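You operate a simulated robot arm through the tools that you are given. There is no shell and no other tool.

Carry out the task below with a simulated robot arm. There is one attempt and no reset: what you move stays moved.

TASK
Put things in order on the top of the grey table. At the end: the white cylinder from the top of the grey table stands where the red pot stood; the red pot stands where the brown wire brush stood; the brown wire brush is in the long orange tray; the gold block stands where the white cylinder stood; the silver block stands where the gold block stood; whatever was shut is shut again. Leave all else as you found it, and nothing knocked over.

The check looks at the end state, three seconds after you hand in, the way a careful person would. Anything else that was tipped, shoved, dropped, spilled or broken makes it a failure.

THE ROBOT
A 7-joint arm with a two-finger parallel gripper, fixed in place. Base frame: the origin is at the foot of the arm, x ahead of it, y to its left, z up; the work surface is at about z = 0. Readings come in m, rad, newtons and seconds.
With the tool pointing down near the work surface it reaches from about 0.24 to 0.62 m from the base axis. Its first joint turns from -1.152 to 1.152 rad. Payload 2.6 kg.
The tool frame sits at the grasp point between the pads (the TCP): z along the fingers, y along the line on which they close. The tips reach 0.03 m beyond it. Largest opening 0.094 m; finger width 0.028, thickness 0.01; the body of the gripper, 0.05 by 0.096 m, starts 0.055 m behind the TCP.
Orientation is told as [roll, pitch, yaw] about the base's x, y, z axes, in that order, counted from this pose: with the fingers straight down and closing along the base's y, the tool's x points along the base's -x, its y along +y and its z along -z.

THE INTERFACE
- The arm moves only by the tool nudge_tool. Its argument "plan" is a list of rows, each an object of numbers (a shift or turn left out is 0, a gripper value left out holds the last): "dx", "dy", "dz": the shift along the tool's x, y, z in m; "rx", "ry", "rz": the turn, a rotation vector about the tool's x, y, z in rad; "claw": the closure in counts, from 0 (fully open) to 255 (shut). In form: [{"dx": .., "dy": .., "dz": .., "rx": .., "ry": .., "rz": .., "claw": ..}, ...]. A call has 1 to 20 rows; each row is the pose to reach, as a shift and turn from the pose commanded when the call began, along the tool's axes at that moment. Rows are played at 5 a second. More than 0.05 m and 0.15 rad between two rows, or a gripper value outside its range, and nothing of the call is played. A pose out of reach is approached as far as the arm can. The call stops where the force on the tool passes 40 N (or 10 N more than at its start, if that is more) or the arm is blocked; 0.2 s more then pass. Each finger travels about 0.072 m/s and halts on what it meets, pressing with about 34 N; the grip force reading is that of the motor and also rises with nothing between the fingers. The clock runs only during rows and for 0.2 s after the last one: add rows that repeat a pose to give the fingers time. The reply holds the time, the measured pose of the TCP, the force on the tool along the base axes, the opening and the grip force, in the units named above and with some noise, with the torque about the TCP (base axes, N m) and any sound that the robot's microphone picked up.
- Cameras (640 x 400 px; columns grow to the right, rows downward): "scene" is fixed at [0.0499, 0.4413, 0.5688]; the picture's right is [-0.77, -0.64, 0.00], its down [-0.37, 0.44, -0.82] and it looks along [0.52, -0.62, -0.58] (base axes); focal length 256 px, centre (320, 200). "wrist" rides on the gripper at [0.076, 0.014, -0.103] in the tool frame; the picture's right is [-0.18, 0.98, 0.00], its down [-0.75, -0.14, -0.64] and it looks along [-0.63, -0.12, 0.77] (tool axes); focal length 243 px, centre (320, 200). There is no depth. A picture from a camera that has moved, and an enlarged one, comes with that camera's place and axes in the base frame and with its lens. The place of the scene camera against the robot may be out by one fixed shift of up to 0.025 m in any direction.
- grab_frame(camera): a new picture of that camera. It takes no simulated time.
- close_up(camera, box): a new picture of the part [left, top, right, bottom] of that camera's present view, enlarged. It takes no simulated time.
- sign_off(): hands the job in; it is judged then, once.

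Places have to be worked out from the pictures, the camera data and where the tool is seen. Open the gripper and draw the arm clear of the work before you hand the job in, unless the task says otherwise.

The tools are called after "Request:" as name(argument=value, ...) on one line, values as JSON. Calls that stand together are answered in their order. nudge_tool: Moves the arm, as the interface text tells. Its arguments: {"type":"object","properties":{"plan":{"type":"array"}},"required":["plan"]} The other tools are called the same way: grab_frame (camera) takes a picture; close_up (camera, box) takes an enlarged picture of a part of a camera's view; sign_off () hands the job in.

At the start:

```text
clock: 0.0
tcp_pos: [0.4395, -0.0992, 0.3187]
tcp_rot: [0.002, -0.001, 0.001]
contact_force: [-0.7, 0.6, -0.6]
moment: [0.0, 0.0, 0.03]
width: 0.0939
finger_force: 0.1
```

scene: 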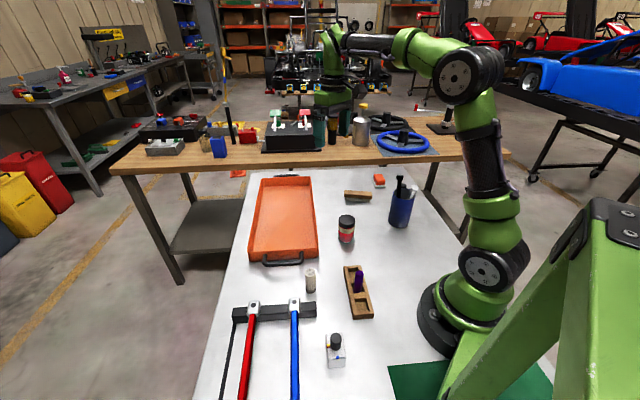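
wrist: 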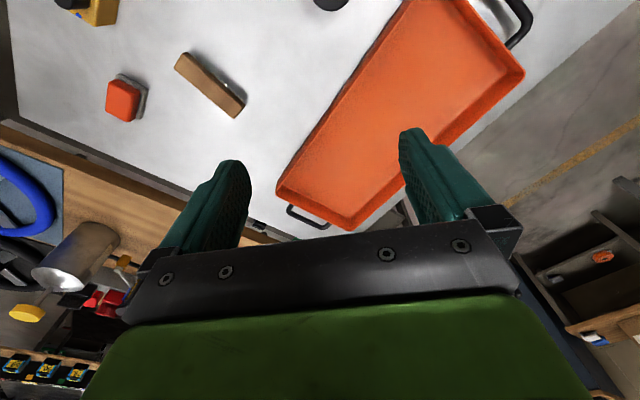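

I'll begin by looking closely at the table top in the scene view to identify every object.

Request:
close_up(camera="scene", box=[220, 160, 440, 297])

Request:
close_up(camera="scene", box=[220, 260, 440, 397])

Request:
close_up(camera="scene", box=[100, 80, 500, 200])

Request:
close_up(camera="wrist", box=[0, 0, 400, 250])

```text
2.91 times, centred on (330, 228) of scene
camera zoom: at [0.0499, 0.4413, 0.5688], right [-0.77, -0.64, 0.0], down [-0.37, 0.44, -0.82], along [0.52, -0.62, -0.58], focal length 744 px, centre (291, 117)
```

zoom: 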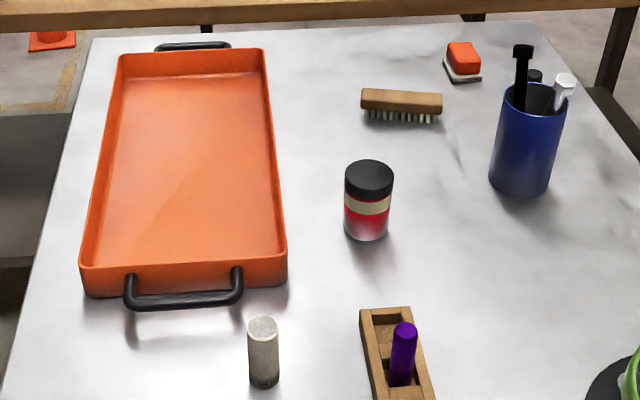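

```text
2.91 times, centred on (330, 328) of scene
camera zoom: at [0.0499, 0.4413, 0.5688], right [-0.77, -0.64, 0.0], down [-0.37, 0.44, -0.82], along [0.52, -0.62, -0.58], focal length 744 px, centre (291, -174)
```

zoom: 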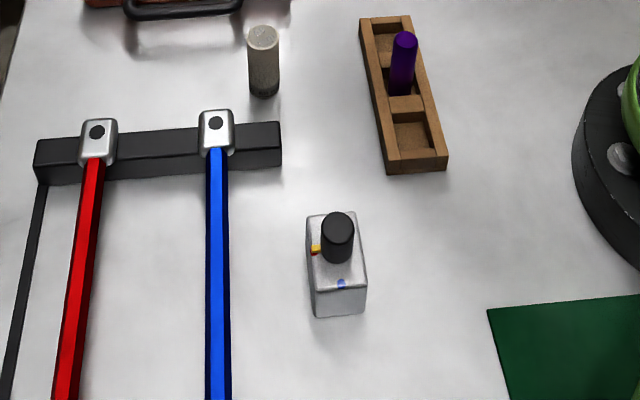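

```text
1.60 times, centred on (300, 140) of scene
camera zoom: at [0.0499, 0.4413, 0.5688], right [-0.77, -0.64, 0.0], down [-0.37, 0.44, -0.82], along [0.52, -0.62, -0.58], focal length 409 px, centre (352, 296)
```

zoom: 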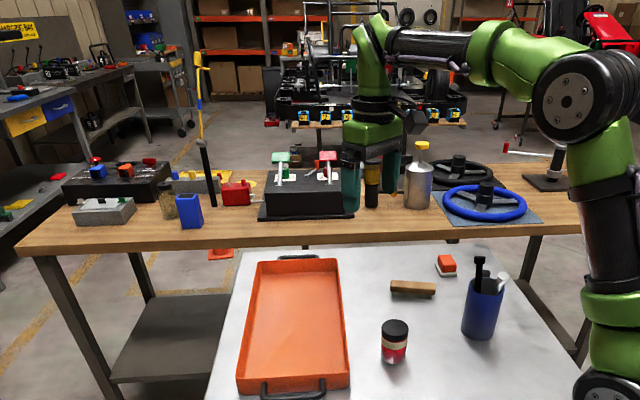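

```text
1.60 times, centred on (200, 125) of wrist
camera zoom: at [0.3634, -0.086, 0.4191], right [0.18, 0.98, 0.0], down [0.75, -0.14, 0.64], along [0.63, -0.12, -0.77], focal length 388 px, centre (512, 320)
```

zoom: 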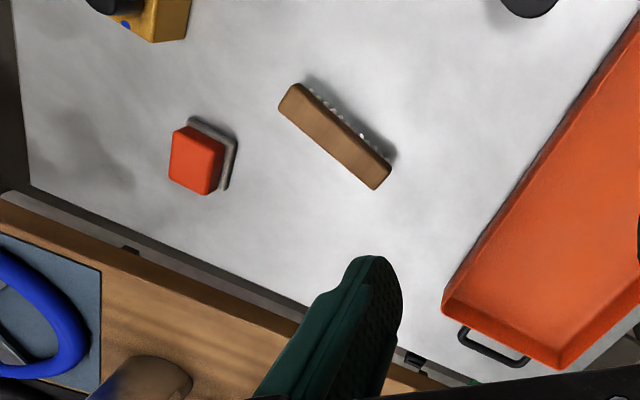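

The gold block is hidden from the scene camera behind the blue cup, but the wrist view shows its corner near (0.33,-0.35). I'll move the arm, staying high, so the wrist camera sees that corner of the table.

Request:
nudge_tool(plan=[{"dx": 0.03, "dy": -0.02}, {"dx": 0.06, "dy": -0.05}, {"dx": 0.09, "dy": -0.08}, {"dx": 0.12, "dy": -0.11}, {"dx": 0.15, "dy": -0.13}, {"dx": 0.17, "dy": -0.15}, {"dx": 0.17, "dy": -0.15}])

Request:
grab_frame(camera="wrist")

Request:
grab_frame(camera="scene")

```text
clock: 1.6
tcp_pos: [0.2697, -0.2487, 0.318]
tcp_rot: [0.001, -0.003, 0.0]
contact_force: [-0.1, 0.5, -0.3]
moment: [-0.02, -0.02, 0.03]
width: 0.0938
finger_force: 0.0
```

```text
taken
camera wrist: at [0.1936, -0.236, 0.4187], right [0.18, 0.98, 0.0], down [0.75, -0.14, 0.64], along [0.63, -0.12, -0.77], focal length 243 px, centre (320, 200)
```

wrist: 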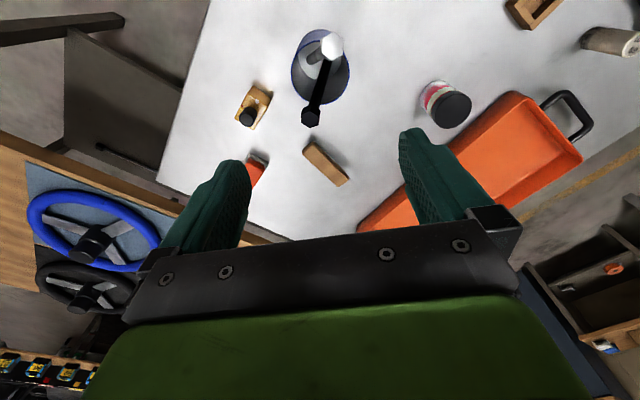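

```text
taken
```

scene: 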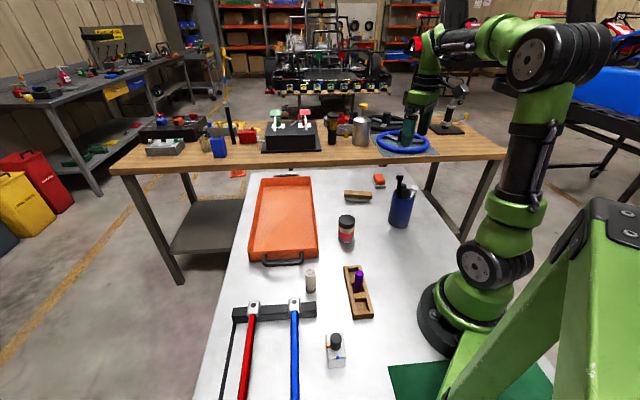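

The wrist view now shows the gold block, cup, brush, pot and tray together. I'll zoom in to read off precise positions.

Request:
close_up(camera="wrist", box=[210, 20, 370, 120])

Request:
close_up(camera="wrist", box=[230, 110, 390, 210])

Request:
close_up(camera="wrist", box=[380, 0, 640, 162])

```text
4.00 times, centred on (290, 70) of wrist
camera zoom: at [0.1936, -0.236, 0.4187], right [0.18, 0.98, 0.0], down [0.75, -0.14, 0.64], along [0.63, -0.12, -0.77], focal length 970 px, centre (440, 720)
```

zoom: 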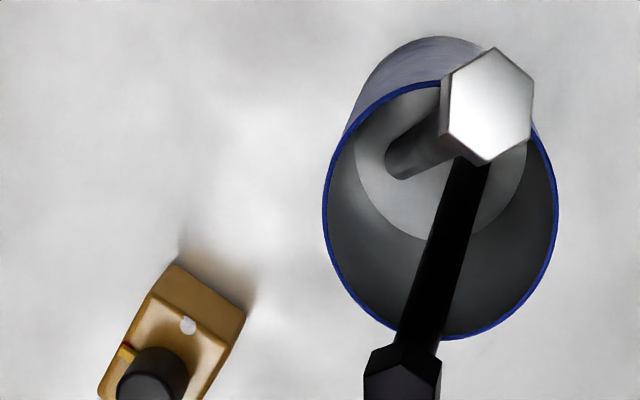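

```text
4.00 times, centred on (310, 160) of wrist
camera zoom: at [0.1936, -0.236, 0.4187], right [0.18, 0.98, 0.0], down [0.75, -0.14, 0.64], along [0.63, -0.12, -0.77], focal length 970 px, centre (360, 360)
```

zoom: 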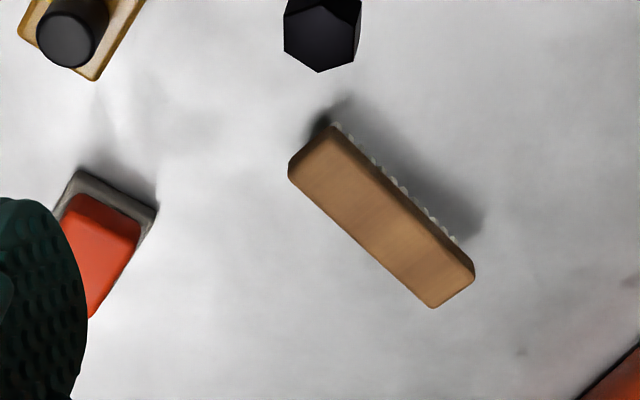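

```text
2.46 times, centred on (510, 81) of wrist
camera zoom: at [0.1936, -0.236, 0.4187], right [0.18, 0.98, 0.0], down [0.75, -0.14, 0.64], along [0.63, -0.12, -0.77], focal length 597 px, centre (-148, 493)
```

zoom: 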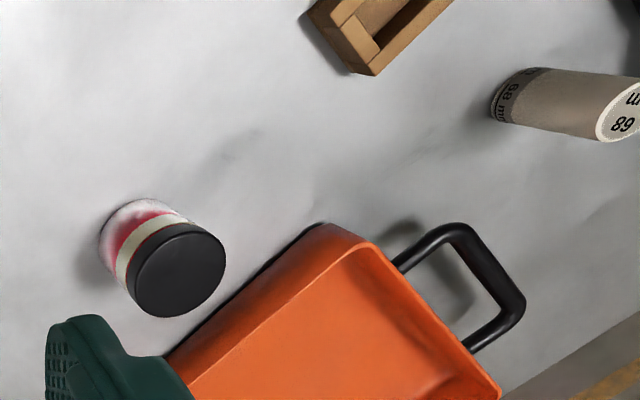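

From the wrist view the brush is at about (0.435,-0.27), with its long axis at about +31° from x. I'll go over it with the gripper turned to match, moving horizontally first to clear the cup and then lowering to z≈0.2.

Request:
nudge_tool(plan=[{"dx": -0.035, "dy": -0.005, "rz": -0.11}, {"dx": -0.07, "dy": -0.01, "rz": -0.22}, {"dx": -0.105, "dy": -0.015, "rz": -0.33}, {"dx": -0.14, "dy": -0.02, "rz": -0.44}, {"dx": -0.165, "dy": -0.02, "rz": -0.548}, {"dx": -0.165, "dy": -0.02, "dz": 0.04, "rz": -0.548}, {"dx": -0.165, "dy": -0.02, "dz": 0.08, "rz": -0.548}, {"dx": -0.165, "dy": -0.02, "dz": 0.118, "rz": -0.548}, {"dx": -0.165, "dy": -0.02, "dz": 0.118, "rz": -0.548}])

Request:
grab_frame(camera="wrist")

Request:
grab_frame(camera="scene")

```text
clock: 3.6
tcp_pos: [0.4353, -0.2687, 0.1988]
tcp_rot: [-0.004, -0.001, 0.549]
contact_force: [0.4, -0.8, -0.7]
moment: [0.05, -0.01, 0.0]
width: 0.0939
finger_force: 0.1
```

```text
taken
camera wrist: at [0.3631, -0.297, 0.2999], right [-0.35, 0.93, 0.0], down [0.72, 0.27, 0.64], along [0.6, 0.23, -0.77], focal length 243 px, centre (320, 200)
```

wrist: 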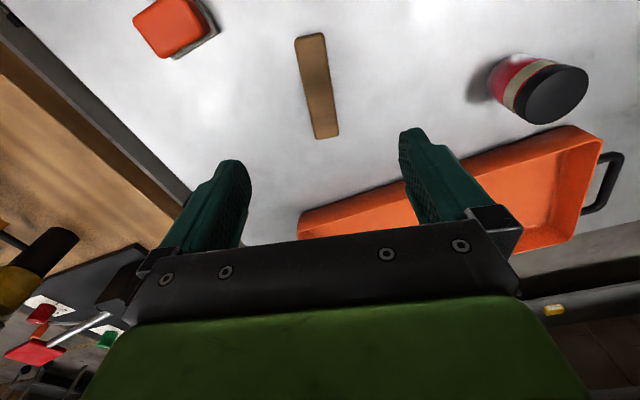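

```text
taken
```

scene: 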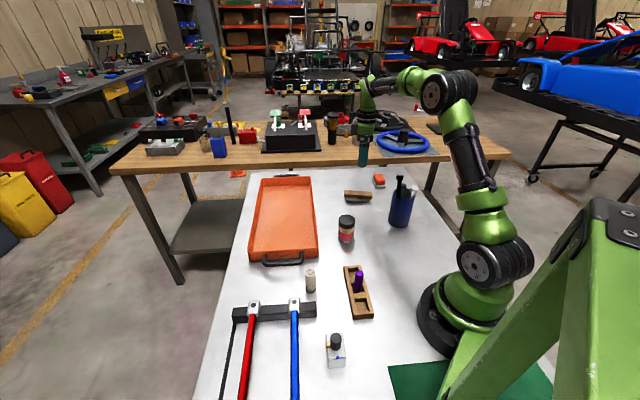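

The brush sits centred and aligned under the gripper, at about (0.437,-0.268). I'll lower straight down to TCP z≈0.037 and close on it.

Request:
nudge_tool(plan=[{"dz": 0.04}, {"dz": 0.08}, {"dz": 0.12}, {"dz": 0.145}, {"dz": 0.162}, {"dz": 0.162, "claw": 255}, {"dz": 0.162}, {"dz": 0.162}, {"dz": 0.162}, {"dz": 0.162}])

Request:
grab_frame(camera="wrist")

Request:
close_up(camera="scene", box=[300, 140, 440, 228])

```text
clock: 5.8
tcp_pos: [0.4352, -0.2702, 0.0386]
tcp_rot: [-0.001, 0.0, 0.548]
contact_force: [0.2, 0.4, -1.0]
moment: [0.0, 0.03, 0.02]
width: 0.029
finger_force: 33.9
```

```text
taken
camera wrist: at [0.3628, -0.2981, 0.1392], right [-0.35, 0.93, 0.0], down [0.72, 0.27, 0.64], along [0.6, 0.23, -0.77], focal length 243 px, centre (320, 200)
```

wrist: 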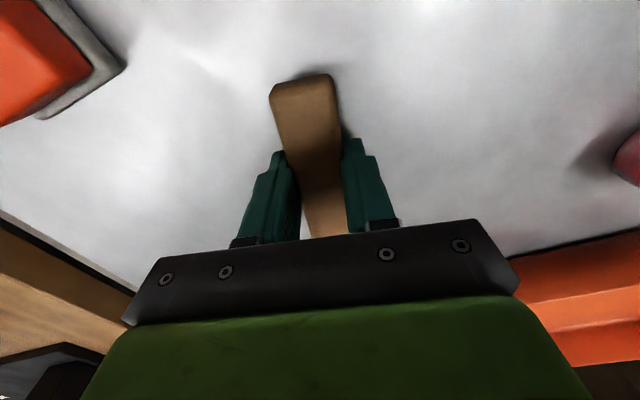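

```text
4.55 times, centred on (370, 184) of scene
camera zoom: at [0.0499, 0.4413, 0.5688], right [-0.77, -0.64, 0.0], down [-0.37, 0.44, -0.82], along [0.52, -0.62, -0.58], focal length 1162 px, centre (93, 273)
```

zoom: 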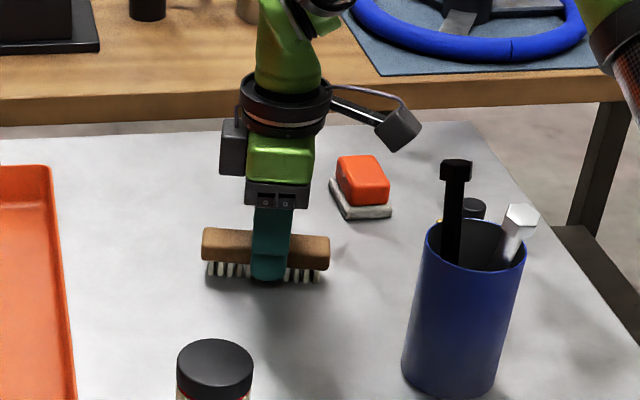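

The brush is gripped (width 0.029). I'll lift it 0.15 m and carry it partway toward the tray, then look at the tray from there.

Request:
nudge_tool(plan=[{"dz": -0.03}, {"dz": -0.07}, {"dz": -0.11}, {"dz": -0.15}, {"dz": -0.15, "dx": -0.03, "dy": 0.033}, {"dz": -0.15, "dx": -0.06, "dy": 0.066}, {"dz": -0.15, "dx": -0.09, "dy": 0.098}, {"dz": -0.15, "dx": -0.12, "dy": 0.131}, {"dz": -0.15, "dx": -0.153, "dy": 0.164}, {"dz": -0.15, "dx": -0.153, "dy": 0.164}])

Request:
grab_frame(camera="wrist")

Request:
grab_frame(camera="scene")

```text
clock: 8.0
tcp_pos: [0.4802, -0.0493, 0.1877]
tcp_rot: [-0.002, 0.001, 0.547]
contact_force: [0.0, 0.3, -0.5]
moment: [0.03, -0.05, -0.01]
width: 0.0289
finger_force: 34.3
```

```text
taken
camera wrist: at [0.4075, -0.0778, 0.2885], right [-0.35, 0.94, 0.0], down [0.72, 0.27, 0.64], along [0.6, 0.23, -0.77], focal length 243 px, centre (320, 200)
```

wrist: 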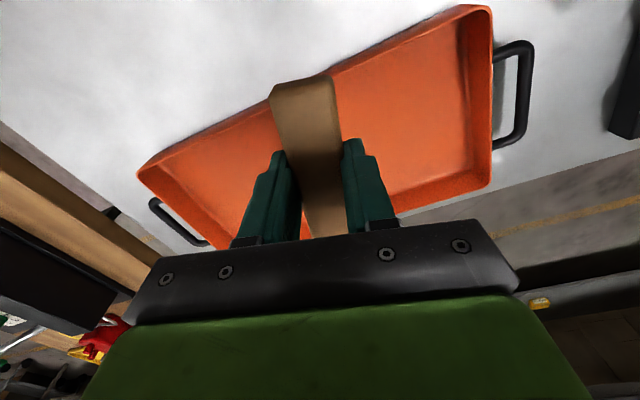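

```text
taken
```

scene: 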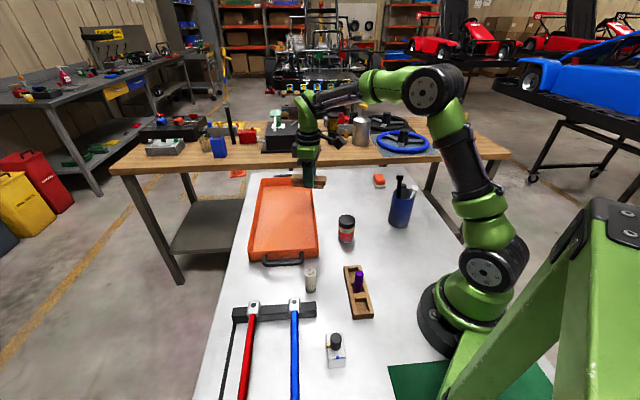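

From the wrist view the tray's near corners are at about (0.365,0.053) and (0.50,0.19), with its long axis at about -45°. I'll set the brush at about (0.496,0.058), well inside, starting by coming down to just above the floor.

Request:
nudge_tool(plan=[{"dx": -0.023, "dy": 0.028}, {"dx": -0.046, "dy": 0.055}, {"dx": -0.0693, "dy": 0.0831}, {"dx": -0.0693, "dy": 0.0831}, {"dx": -0.0693, "dy": 0.0831, "dz": 0.045}, {"dx": -0.0693, "dy": 0.0831, "dz": 0.09}, {"dx": -0.0693, "dy": 0.0831, "dz": 0.12}, {"dx": -0.0693, "dy": 0.0831, "dz": 0.133}, {"dx": -0.0693, "dy": 0.0831, "dz": 0.133}])

Request:
grab_frame(camera="wrist")

Request:
close_up(camera="scene", box=[230, 160, 390, 260])

```text
clock: 10.0
tcp_pos: [0.4955, 0.0574, 0.054]
tcp_rot: [0.001, -0.001, 0.55]
contact_force: [0.1, 0.5, -1.7]
moment: [0.03, -0.03, -0.02]
width: 0.0291
finger_force: 33.9
```

```text
taken
camera wrist: at [0.4229, 0.0284, 0.1556], right [-0.35, 0.93, 0.0], down [0.72, 0.27, 0.64], along [0.6, 0.23, -0.77], focal length 243 px, centre (320, 200)
```

wrist: 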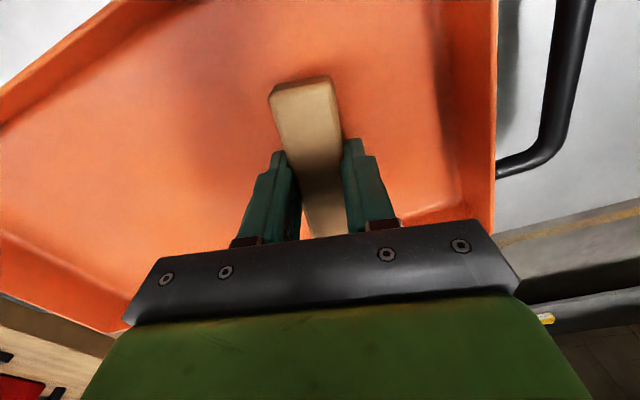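

```text
4.00 times, centred on (310, 210) of scene
camera zoom: at [0.0499, 0.4413, 0.5688], right [-0.77, -0.64, 0.0], down [-0.37, 0.44, -0.82], along [0.52, -0.62, -0.58], focal length 1023 px, centre (360, 160)
```

zoom: 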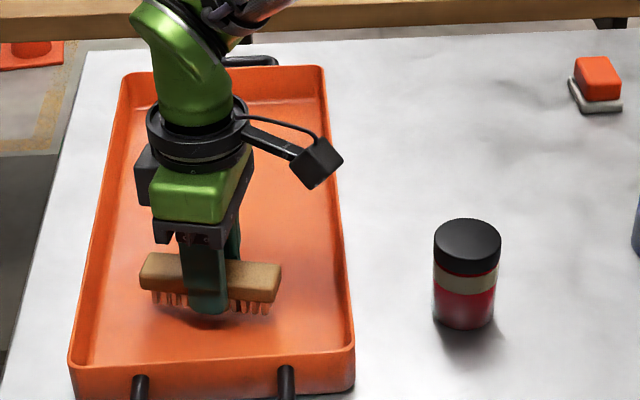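

The brush is over the tray floor, clear of all walls. I'll lower it gently and watch the force.

Request:
nudge_tool(plan=[{"dz": 0.003}, {"dz": 0.006}, {"dz": 0.008}])

```text
clock: 10.8
tcp_pos: [0.496, 0.0572, 0.0469]
tcp_rot: [0.001, 0.0, 0.547]
contact_force: [-1.2, -0.5, -0.8]
moment: [-0.01, -0.02, 0.01]
width: 0.0291
finger_force: 33.6
```

Request:
nudge_tool(plan=[{"dz": 0.0015}, {"dz": 0.003}, {"dz": 0.003}])

Request:
close_up(camera="scene", box=[250, 200, 330, 250])

```text
clock: 11.6
tcp_pos: [0.496, 0.0571, 0.0451]
tcp_rot: [-0.002, 0.0, 0.548]
contact_force: [0.3, -0.3, -0.8]
moment: [0.02, -0.03, 0.03]
width: 0.029
finger_force: 34.4
```

```text
8.00 times, centred on (290, 225) of scene
camera zoom: at [0.0499, 0.4413, 0.5688], right [-0.77, -0.64, 0.0], down [-0.37, 0.44, -0.82], along [0.52, -0.62, -0.58], focal length 2046 px, centre (560, 0)
```

zoom: 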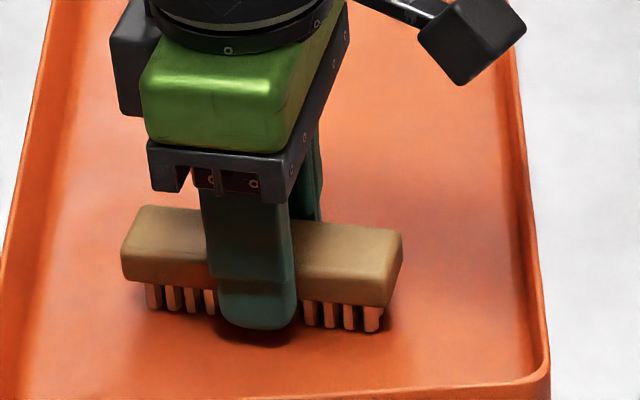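

There is no contact yet at TCP z 0.045, so I'll go a few millimetres lower.

Request:
nudge_tool(plan=[{"dz": 0.0012}, {"dz": 0.0024}, {"dz": 0.0024}])

```text
clock: 12.4
tcp_pos: [0.4966, 0.0576, 0.0427]
tcp_rot: [0.0, -0.002, 0.548]
contact_force: [-3.5, -0.4, 6.9]
moment: [-0.06, 0.13, 0.0]
width: 0.0293
finger_force: 33.7
```

The brush has touched the tray floor (about 7 N upward). I'll open, rise straight up, then move back over the red pot to look at it.

Request:
nudge_tool(plan=[{"claw": 0}, {"claw": 0}, {"claw": 0}, {"claw": 0}, {"dz": -0.04}, {"dz": -0.08}, {"dz": -0.12}, {"dz": -0.16}, {"dz": -0.2}])

Request:
nudge_tool(plan=[{"dx": 0.037, "dy": -0.006, "rz": 0.11}, {"dx": 0.074, "dy": -0.012, "rz": 0.22}, {"dx": 0.111, "dy": -0.018, "rz": 0.33}, {"dx": 0.148, "dy": -0.024, "rz": 0.44}, {"dx": 0.184, "dy": -0.0307, "rz": 0.548}, {"dx": 0.184, "dy": -0.0307, "rz": 0.548}])

Request:
grab_frame(camera="wrist")

Request:
grab_frame(camera="scene")

```text
clock: 14.4
tcp_pos: [0.4941, 0.0583, 0.2425]
tcp_rot: [-0.002, -0.001, 0.549]
contact_force: [0.0, 0.2, -0.3]
moment: [-0.01, 0.02, 0.02]
width: 0.0941
finger_force: 0.0
```

```text
clock: 15.8
tcp_pos: [0.3547, -0.0641, 0.2429]
tcp_rot: [0.0, -0.001, -0.001]
contact_force: [-0.6, -0.2, 0.4]
moment: [0.01, -0.02, -0.01]
width: 0.0938
finger_force: 0.0
```

```text
taken
camera wrist: at [0.2786, -0.0514, 0.343], right [0.19, 0.98, 0.0], down [0.75, -0.14, 0.64], along [0.63, -0.12, -0.77], focal length 243 px, centre (320, 200)
```

wrist: 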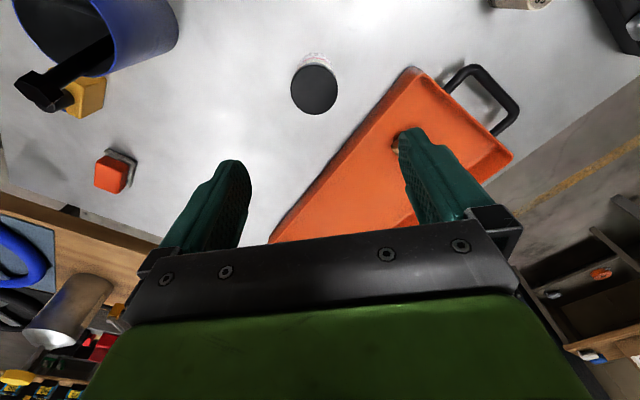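

```text
taken
```

scene: 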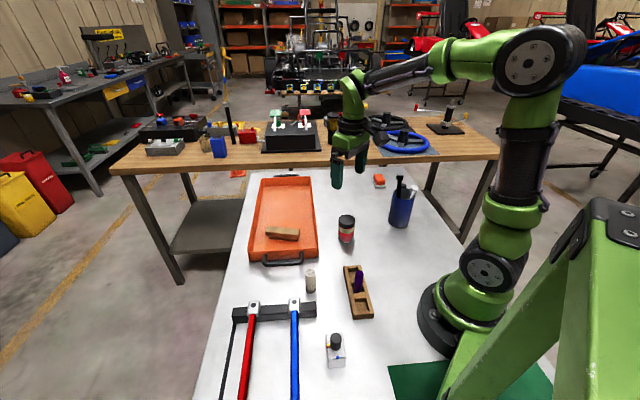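

The brush stands in the tray. I'll zoom in on the pot to fix its centre.

Request:
close_up(camera="wrist", box=[260, 30, 380, 105])

Request:
close_up(camera="scene", box=[300, 200, 396, 260])

Request:
close_up(camera="scene", box=[240, 200, 336, 260])

```text
5.33 times, centred on (320, 68) of wrist
camera zoom: at [0.2786, -0.0514, 0.343], right [0.19, 0.98, 0.0], down [0.75, -0.14, 0.64], along [0.63, -0.12, -0.77], focal length 1294 px, centre (320, 907)
```

zoom: 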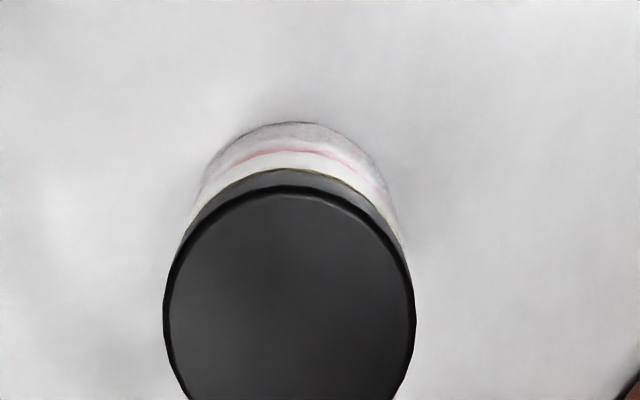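

```text
6.67 times, centred on (348, 230) of scene
camera zoom: at [0.0499, 0.4413, 0.5688], right [-0.77, -0.64, 0.0], down [-0.37, 0.44, -0.82], along [0.52, -0.62, -0.58], focal length 1704 px, centre (133, 0)
```

zoom: 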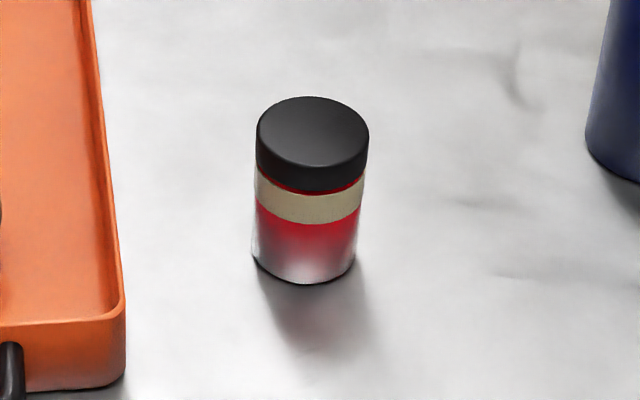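

```text
6.67 times, centred on (288, 230) of scene
camera zoom: at [0.0499, 0.4413, 0.5688], right [-0.77, -0.64, 0.0], down [-0.37, 0.44, -0.82], along [0.52, -0.62, -0.58], focal length 1704 px, centre (533, 0)
```

zoom: 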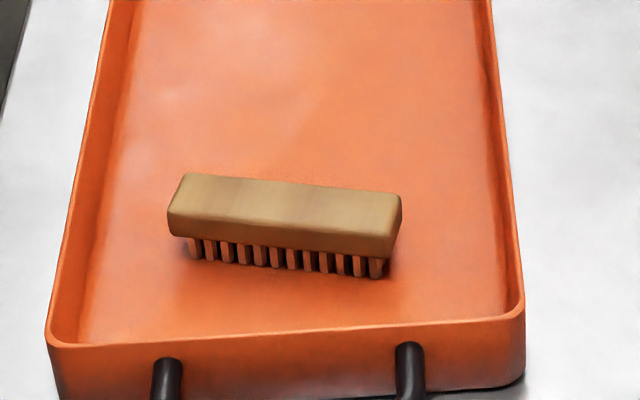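

The pot is about 0.05 m wide and 0.065 m tall, centred at about (0.353,-0.071). I'll centre on it, lower to TCP z≈0.036 and close.

Request:
nudge_tool(plan=[{"dx": 0.0015, "dy": -0.0072, "dz": 0.04}, {"dx": 0.0015, "dy": -0.0072, "dz": 0.08}, {"dx": 0.0015, "dy": -0.0072, "dz": 0.12}, {"dx": 0.0015, "dy": -0.0072, "dz": 0.16}, {"dx": 0.0015, "dy": -0.0072, "dz": 0.19}, {"dx": 0.0015, "dy": -0.0072, "dz": 0.208}, {"dx": 0.0015, "dy": -0.0072, "dz": 0.208}])

Request:
grab_frame(camera="wrist")

Request:
close_up(camera="scene", box=[290, 160, 402, 230])

```text
clock: 17.4
tcp_pos: [0.3524, -0.0713, 0.0342]
tcp_rot: [0.0, -0.002, -0.001]
contact_force: [0.7, 0.5, -0.1]
moment: [-0.02, -0.05, -0.02]
width: 0.094
finger_force: 0.0
```

```text
taken
camera wrist: at [0.2765, -0.0578, 0.1342], right [0.18, 0.98, 0.0], down [0.75, -0.14, 0.64], along [0.63, -0.12, -0.77], focal length 243 px, centre (320, 200)
```

wrist: 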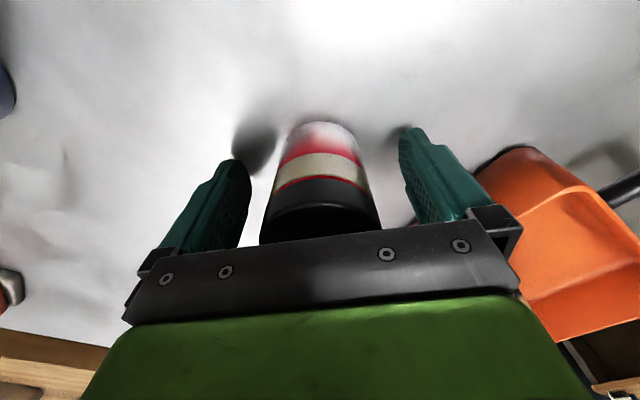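

```text
5.71 times, centred on (346, 195) of scene
camera zoom: at [0.0499, 0.4413, 0.5688], right [-0.77, -0.64, 0.0], down [-0.37, 0.44, -0.82], along [0.52, -0.62, -0.58], focal length 1461 px, centre (171, 229)
```

zoom: 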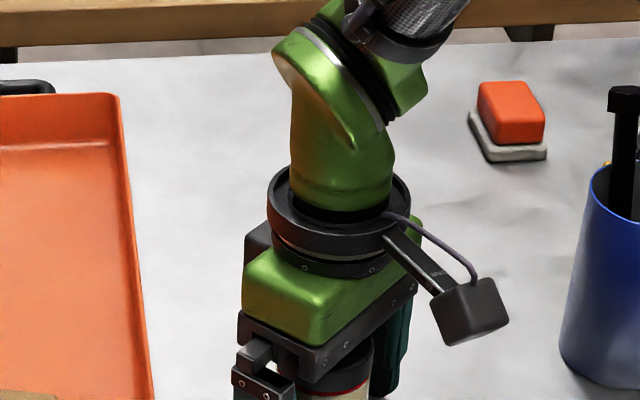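

The pot stands centred between the fingers. I'll close on it.

Request:
nudge_tool(plan=[{"claw": 255}, {"claw": 255}, {"claw": 255}, {"claw": 255}])

Request:
grab_frame(camera="wrist")

```text
clock: 18.4
tcp_pos: [0.3529, -0.0709, 0.0332]
tcp_rot: [0.002, -0.003, 0.002]
contact_force: [-0.1, 0.9, -0.1]
moment: [-0.02, -0.03, -0.02]
width: 0.0501
finger_force: 34.5
```

```text
taken
camera wrist: at [0.2766, -0.0578, 0.1345], right [0.18, 0.98, 0.0], down [0.75, -0.14, 0.64], along [0.63, -0.12, -0.77], focal length 243 px, centre (320, 200)
```

wrist: 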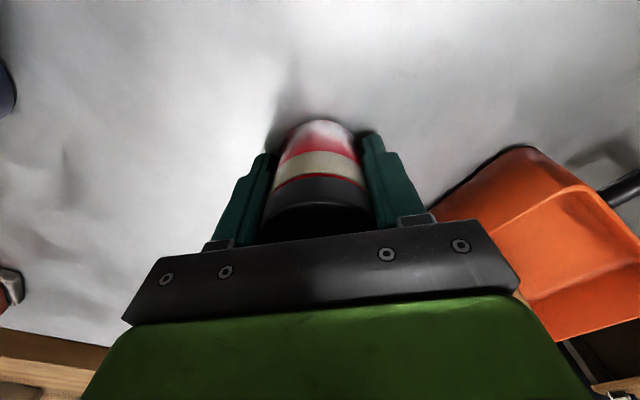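

The grip holds at 0.050 m. I'll lift a little, slowly, and check that body and lid rise together.

Request:
nudge_tool(plan=[{"dz": -0.01}, {"dz": -0.025}, {"dz": -0.05}, {"dz": -0.05}])

Request:
grab_frame(camera="wrist")

Request:
close_up(camera="scene", box=[290, 180, 402, 250])

```text
clock: 19.4
tcp_pos: [0.3531, -0.071, 0.0842]
tcp_rot: [0.0, -0.002, -0.002]
contact_force: [0.7, 0.6, -1.4]
moment: [-0.01, 0.02, -0.05]
width: 0.0499
finger_force: 33.6
```

```text
taken
camera wrist: at [0.2768, -0.0579, 0.1846], right [0.18, 0.98, 0.0], down [0.75, -0.14, 0.64], along [0.63, -0.12, -0.77], focal length 243 px, centre (320, 200)
```

wrist: 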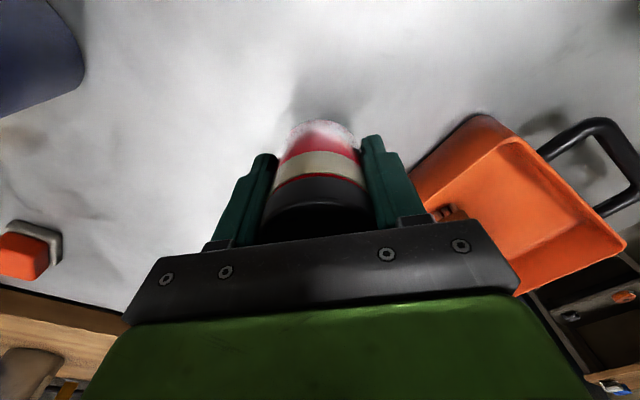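

```text
5.71 times, centred on (346, 215) of scene
camera zoom: at [0.0499, 0.4413, 0.5688], right [-0.77, -0.64, 0.0], down [-0.37, 0.44, -0.82], along [0.52, -0.62, -0.58], focal length 1461 px, centre (171, 114)
```

zoom: 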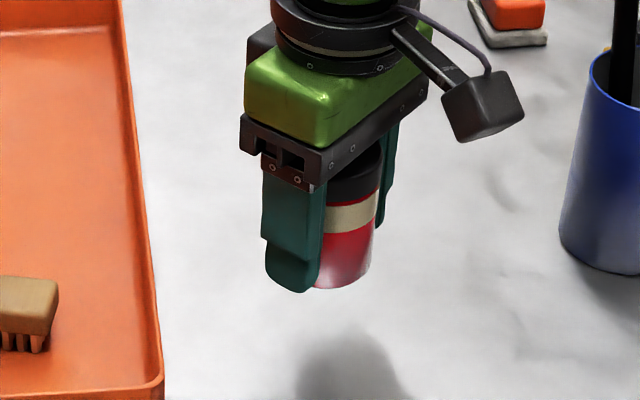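

The pot rose whole with its lid on. I'll raise it more, carry it above the brush's old spot (0.437,-0.268) and lower it to just above the table.

Request:
nudge_tool(plan=[{"dz": -0.045}, {"dz": -0.09}, {"dz": -0.09, "dx": -0.017, "dy": -0.04}, {"dz": -0.09, "dx": -0.034, "dy": -0.079}, {"dz": -0.09, "dx": -0.05, "dy": -0.118}, {"dz": -0.09, "dx": -0.067, "dy": -0.158}, {"dz": -0.09, "dx": -0.084, "dy": -0.197}, {"dz": -0.09, "dx": -0.084, "dy": -0.197}, {"dz": -0.05, "dx": -0.084, "dy": -0.197}, {"dz": -0.01, "dx": -0.084, "dy": -0.197}, {"dz": 0.025, "dx": -0.084, "dy": -0.197}, {"dz": 0.045, "dx": -0.084, "dy": -0.197}, {"dz": 0.045, "dx": -0.084, "dy": -0.197}])

Request:
grab_frame(camera="wrist")

Request:
close_up(camera="scene", box=[300, 130, 444, 220])

```text
clock: 22.2
tcp_pos: [0.4365, -0.2689, 0.0378]
tcp_rot: [-0.002, -0.001, 0.0]
contact_force: [-0.5, 0.2, -2.4]
moment: [-0.04, 0.02, -0.01]
width: 0.05
finger_force: 34.1
```

```text
taken
camera wrist: at [0.3607, -0.2555, 0.1392], right [0.18, 0.98, 0.0], down [0.75, -0.14, 0.64], along [0.63, -0.12, -0.77], focal length 243 px, centre (320, 200)
```

wrist: 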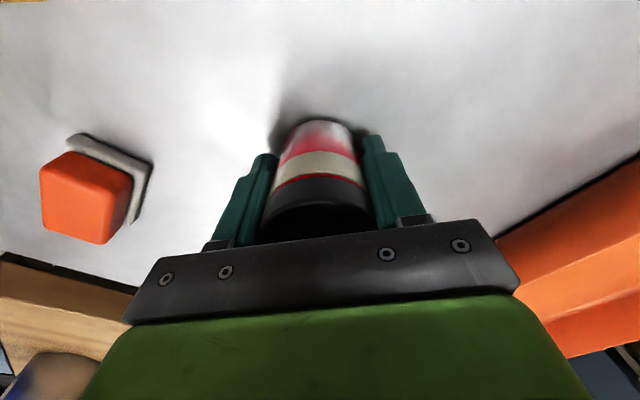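

```text
4.44 times, centred on (372, 175) of scene
camera zoom: at [0.0499, 0.4413, 0.5688], right [-0.77, -0.64, 0.0], down [-0.37, 0.44, -0.82], along [0.52, -0.62, -0.58], focal length 1136 px, centre (89, 311)
```

zoom: 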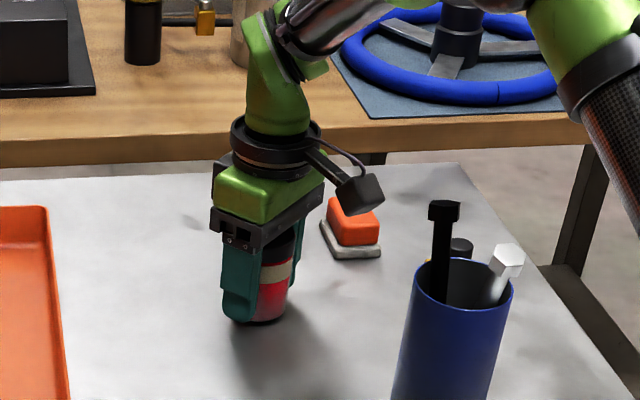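

The pot hangs just above the right spot. I'll ease it down by millimetres until the force shows contact.

Request:
nudge_tool(plan=[{"dz": 0.0015}, {"dz": 0.003}, {"dz": 0.004}, {"dz": 0.004}])

```text
clock: 23.2
tcp_pos: [0.4371, -0.2685, 0.0343]
tcp_rot: [0.001, -0.002, 0.001]
contact_force: [-0.2, -0.2, -0.5]
moment: [-0.02, 0.01, 0.04]
width: 0.0499
finger_force: 33.5
```

Request:
nudge_tool(plan=[{"dz": 0.0008}, {"dz": 0.0015}, {"dz": 0.0015}])

```text
clock: 24.0
tcp_pos: [0.437, -0.269, 0.0336]
tcp_rot: [-0.001, -0.002, -0.001]
contact_force: [-1.7, 1.3, 5.6]
moment: [0.05, 0.19, -0.02]
width: 0.0501
finger_force: 34.0
```

Contact is confirmed at about 5.6 N. I'll release, rise straight up, then travel to look at the white cylinder.

Request:
nudge_tool(plan=[{"claw": 0}, {"claw": 0}, {"claw": 0}, {"claw": 0}, {"dz": -0.04}, {"dz": -0.08}, {"dz": -0.12}, {"dz": -0.16}, {"dz": -0.21}, {"dz": -0.21, "dx": 0.016, "dy": 0.045}, {"dz": -0.21, "dx": 0.032, "dy": 0.09}, {"dz": -0.21, "dx": 0.048, "dy": 0.135}, {"dz": -0.21, "dx": 0.064, "dy": 0.18}, {"dz": -0.21, "dx": 0.08, "dy": 0.225}, {"dz": -0.21, "dx": 0.096, "dy": 0.27}, {"dz": -0.21, "dx": 0.112, "dy": 0.315}, {"dz": -0.21, "dx": 0.128, "dy": 0.36}, {"dz": -0.21, "dx": 0.137, "dy": 0.39}, {"dz": -0.21, "dx": 0.137, "dy": 0.39}])

Request:
grab_frame(camera="wrist")

Request:
grab_frame(camera="scene")

```text
clock: 28.0
tcp_pos: [0.2982, 0.1219, 0.2446]
tcp_rot: [0.0, -0.003, 0.0]
contact_force: [-0.2, 0.3, 0.2]
moment: [-0.05, 0.01, -0.03]
width: 0.094
finger_force: 0.1
```

```text
taken
camera wrist: at [0.2232, 0.1351, 0.344], right [0.18, 0.98, 0.0], down [0.75, -0.14, 0.64], along [0.63, -0.12, -0.77], focal length 243 px, centre (320, 200)
```

wrist: 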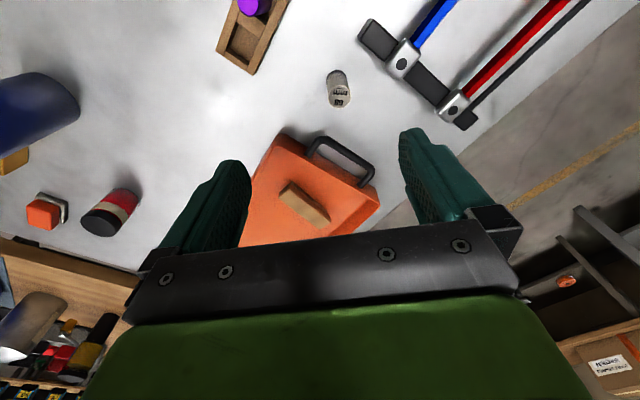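

```text
taken
```

scene: 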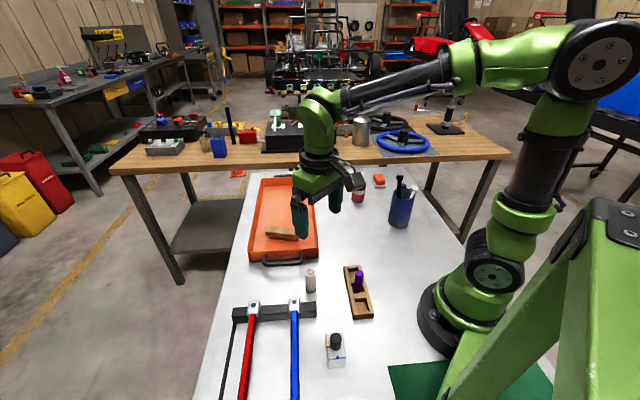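

Request:
close_up(camera="wrist", box=[290, 50, 386, 110])

Request:
close_up(camera="scene", box=[280, 255, 344, 295])

Request:
close_up(camera="wrist", box=[200, 0, 520, 200])

```text
6.67 times, centred on (338, 80) of wrist
camera zoom: at [0.2232, 0.1351, 0.344], right [0.18, 0.98, 0.0], down [0.75, -0.14, 0.64], along [0.63, -0.12, -0.77], focal length 1618 px, centre (200, 1000)
```

zoom: 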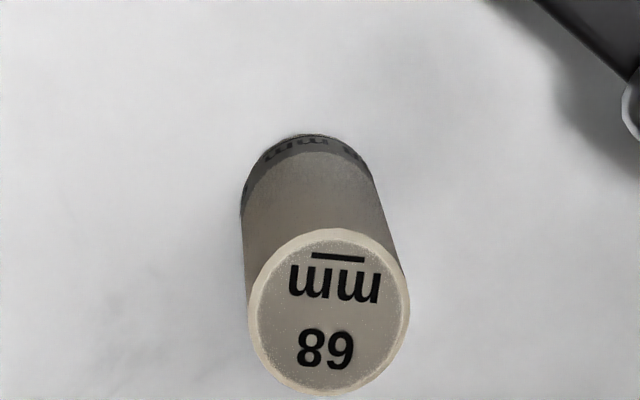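

```text
10.00 times, centred on (312, 275) of scene
camera zoom: at [0.0499, 0.4413, 0.5688], right [-0.77, -0.64, 0.0], down [-0.37, 0.44, -0.82], along [0.52, -0.62, -0.58], focal length 2557 px, centre (400, -550)
```

zoom: 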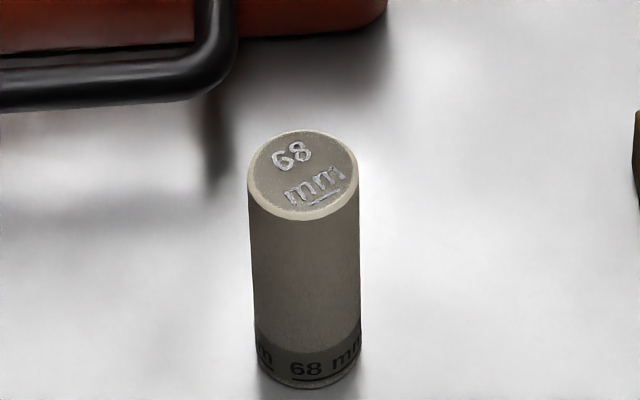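

```text
2.00 times, centred on (360, 100) of wrist
camera zoom: at [0.2232, 0.1351, 0.344], right [0.18, 0.98, 0.0], down [0.75, -0.14, 0.64], along [0.63, -0.12, -0.77], focal length 485 px, centre (240, 400)
```

zoom: 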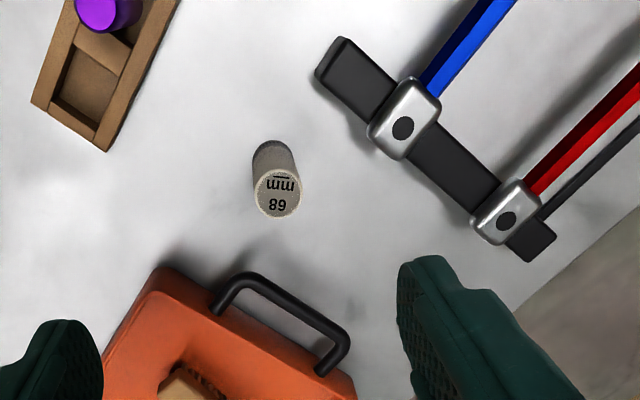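

The cylinder (68 mm tall, Ø≈25 mm) is at about (0.310,0.141), and the clamp bar passes about 45 mm from it. I'll turn the gripper by -0.4 rad, partly close it for clearance, and hover above it to check.

Request:
nudge_tool(plan=[{"dx": -0.004, "dy": 0.006, "rz": 0.13, "claw": 100}, {"dx": -0.008, "dy": 0.013, "rz": 0.26, "claw": 100}, {"dx": -0.012, "dy": 0.019, "rz": 0.4, "claw": 100}, {"dx": -0.012, "dy": 0.019, "rz": 0.4, "dz": 0.04, "claw": 100}, {"dx": -0.012, "dy": 0.019, "rz": 0.4, "dz": 0.08, "claw": 100}, {"dx": -0.012, "dy": 0.019, "rz": 0.4, "dz": 0.11, "claw": 100}, {"dx": -0.012, "dy": 0.019, "rz": 0.4, "dz": 0.11, "claw": 100}])

Request:
grab_frame(camera="wrist")

Request:
close_up(camera="scene", box=[220, 200, 380, 300])

```text
clock: 29.6
tcp_pos: [0.3134, 0.1396, 0.1321]
tcp_rot: [-0.001, -0.003, -0.4]
contact_force: [0.8, 0.5, 1.0]
moment: [-0.04, 0.03, -0.02]
width: 0.0573
finger_force: 0.0
```

```text
taken
camera wrist: at [0.2483, 0.1815, 0.2335], right [0.55, 0.83, 0.0], down [0.64, -0.42, 0.64], along [0.54, -0.36, -0.77], focal length 243 px, centre (320, 200)
```

wrist: 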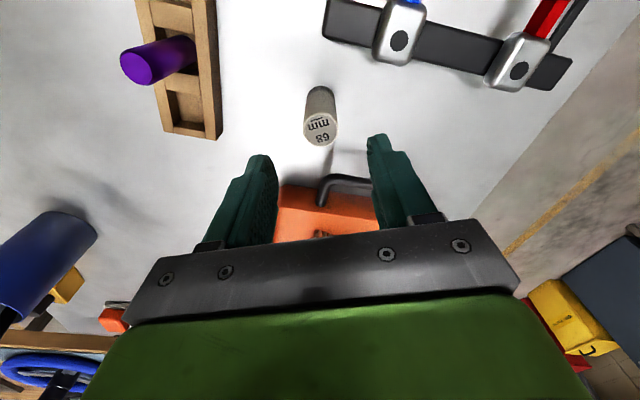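

```text
4.00 times, centred on (300, 250) of scene
camera zoom: at [0.0499, 0.4413, 0.5688], right [-0.77, -0.64, 0.0], down [-0.37, 0.44, -0.82], along [0.52, -0.62, -0.58], focal length 1023 px, centre (400, 0)
```

zoom: 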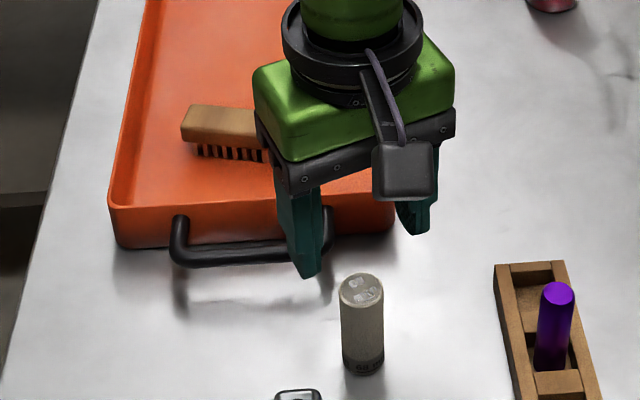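

The cylinder is centred between the fingers (column 320), needing only a 2 mm shift along tool x. I'll descend to TCP z≈0.04 and close.

Request:
nudge_tool(plan=[{"dx": 0.002, "dz": 0.03}, {"dx": 0.002, "dz": 0.06}, {"dx": 0.002, "dz": 0.08}, {"dx": 0.002, "dz": 0.092}, {"dx": 0.002, "dz": 0.092}, {"dx": 0.002, "dz": 0.092, "claw": 255}, {"dx": 0.002, "dz": 0.092, "claw": 255}, {"dx": 0.002, "dz": 0.092, "claw": 255}, {"dx": 0.002, "dz": 0.092, "claw": 255}])

Request:
grab_frame(camera="wrist")

Request:
close_up(camera="scene", box=[220, 240, 380, 340])

```text
clock: 31.6
tcp_pos: [0.3106, 0.141, 0.041]
tcp_rot: [0.0, -0.002, -0.401]
contact_force: [0.1, 0.6, 0.3]
moment: [0.02, 0.0, 0.02]
width: 0.0261
finger_force: 33.9
```

```text
taken
camera wrist: at [0.2461, 0.1826, 0.142], right [0.55, 0.83, 0.0], down [0.64, -0.42, 0.64], along [0.54, -0.35, -0.77], focal length 243 px, centre (320, 200)
```

wrist: 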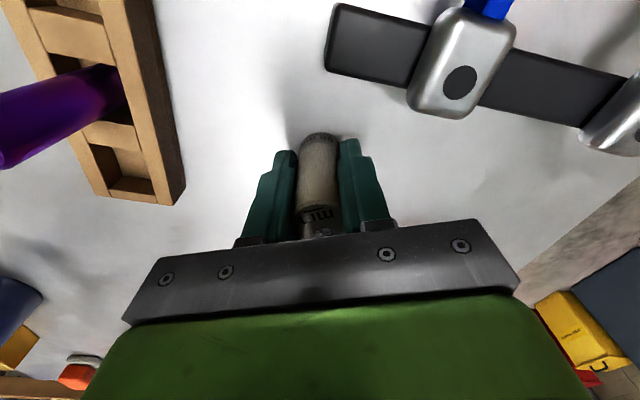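

```text
4.00 times, centred on (300, 290) of scene
camera zoom: at [0.0499, 0.4413, 0.5688], right [-0.77, -0.64, 0.0], down [-0.37, 0.44, -0.82], along [0.52, -0.62, -0.58], focal length 1023 px, centre (400, -160)
```

zoom: 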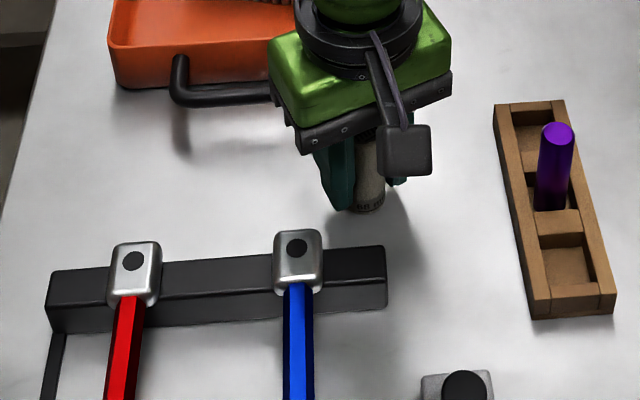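

The cylinder is gripped at its centre. I'll lift, carry it to the pot's old place (0.353,-0.071) and stop just above the table.

Request:
nudge_tool(plan=[{"dz": -0.03}, {"dz": -0.07}, {"dz": -0.11}, {"dz": -0.13}, {"dz": -0.13, "dx": -0.0243, "dy": -0.0358}, {"dz": -0.13, "dx": -0.0486, "dy": -0.0715}, {"dz": -0.13, "dx": -0.0729, "dy": -0.1073}, {"dz": -0.13, "dx": -0.0972, "dy": -0.143}, {"dz": -0.13, "dx": -0.1215, "dy": -0.1788}, {"dz": -0.13, "dx": -0.1215, "dy": -0.1788}, {"dz": -0.09, "dx": -0.1215, "dy": -0.1788}, {"dz": -0.05, "dx": -0.1215, "dy": -0.1788}, {"dz": -0.02, "dx": -0.1215, "dy": -0.1788}, {"dz": -0.004, "dx": -0.1215, "dy": -0.1788}, {"dz": -0.004, "dx": -0.1215, "dy": -0.1788}])

Request:
grab_frame(camera="wrist")

Request:
close_up(camera="scene", box=[270, 170, 430, 270])

```text
clock: 34.8
tcp_pos: [0.3524, -0.07, 0.0461]
tcp_rot: [0.001, -0.002, -0.398]
contact_force: [0.1, 0.6, -1.6]
moment: [0.02, -0.01, -0.01]
width: 0.0259
finger_force: 33.9
```

```text
taken
camera wrist: at [0.2882, -0.0284, 0.1458], right [0.55, 0.83, 0.0], down [0.64, -0.42, 0.64], along [0.54, -0.35, -0.77], focal length 243 px, centre (320, 200)
```

wrist: 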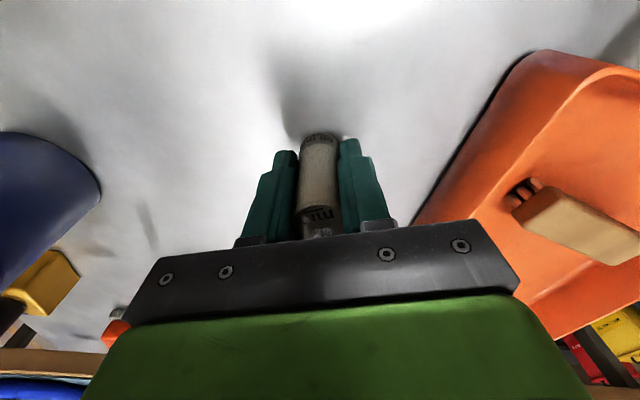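

```text
4.00 times, centred on (350, 220) of scene
camera zoom: at [0.0499, 0.4413, 0.5688], right [-0.77, -0.64, 0.0], down [-0.37, 0.44, -0.82], along [0.52, -0.62, -0.58], focal length 1023 px, centre (200, 120)
```

zoom: 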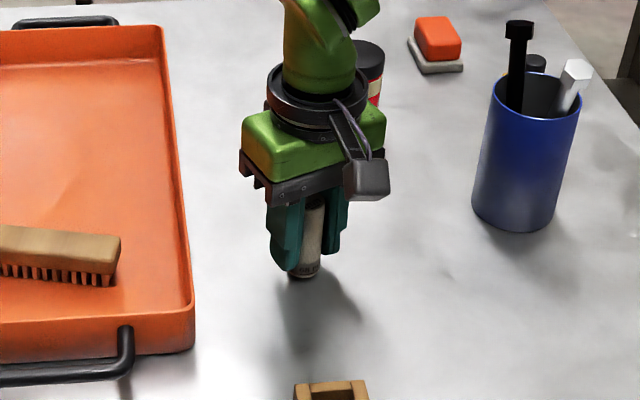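

The cylinder hangs over the right spot. I'll lower in small steps until contact.

Request:
nudge_tool(plan=[{"dz": 0.0015}, {"dz": 0.003}, {"dz": 0.0042}, {"dz": 0.0042}])

```text
clock: 35.8
tcp_pos: [0.3515, -0.0714, 0.0411]
tcp_rot: [-0.001, -0.002, -0.401]
contact_force: [0.4, -0.4, -0.3]
moment: [-0.02, -0.02, 0.02]
width: 0.026
finger_force: 33.8
```

Request:
nudge_tool(plan=[{"dz": 0.0007}, {"dz": 0.0014}, {"dz": 0.0014}])

```text
clock: 36.6
tcp_pos: [0.3526, -0.0705, 0.0414]
tcp_rot: [0.001, -0.004, -0.399]
contact_force: [-6.8, 1.2, 25.4]
moment: [0.02, 0.23, -0.06]
width: 0.0259
finger_force: 34.0
```

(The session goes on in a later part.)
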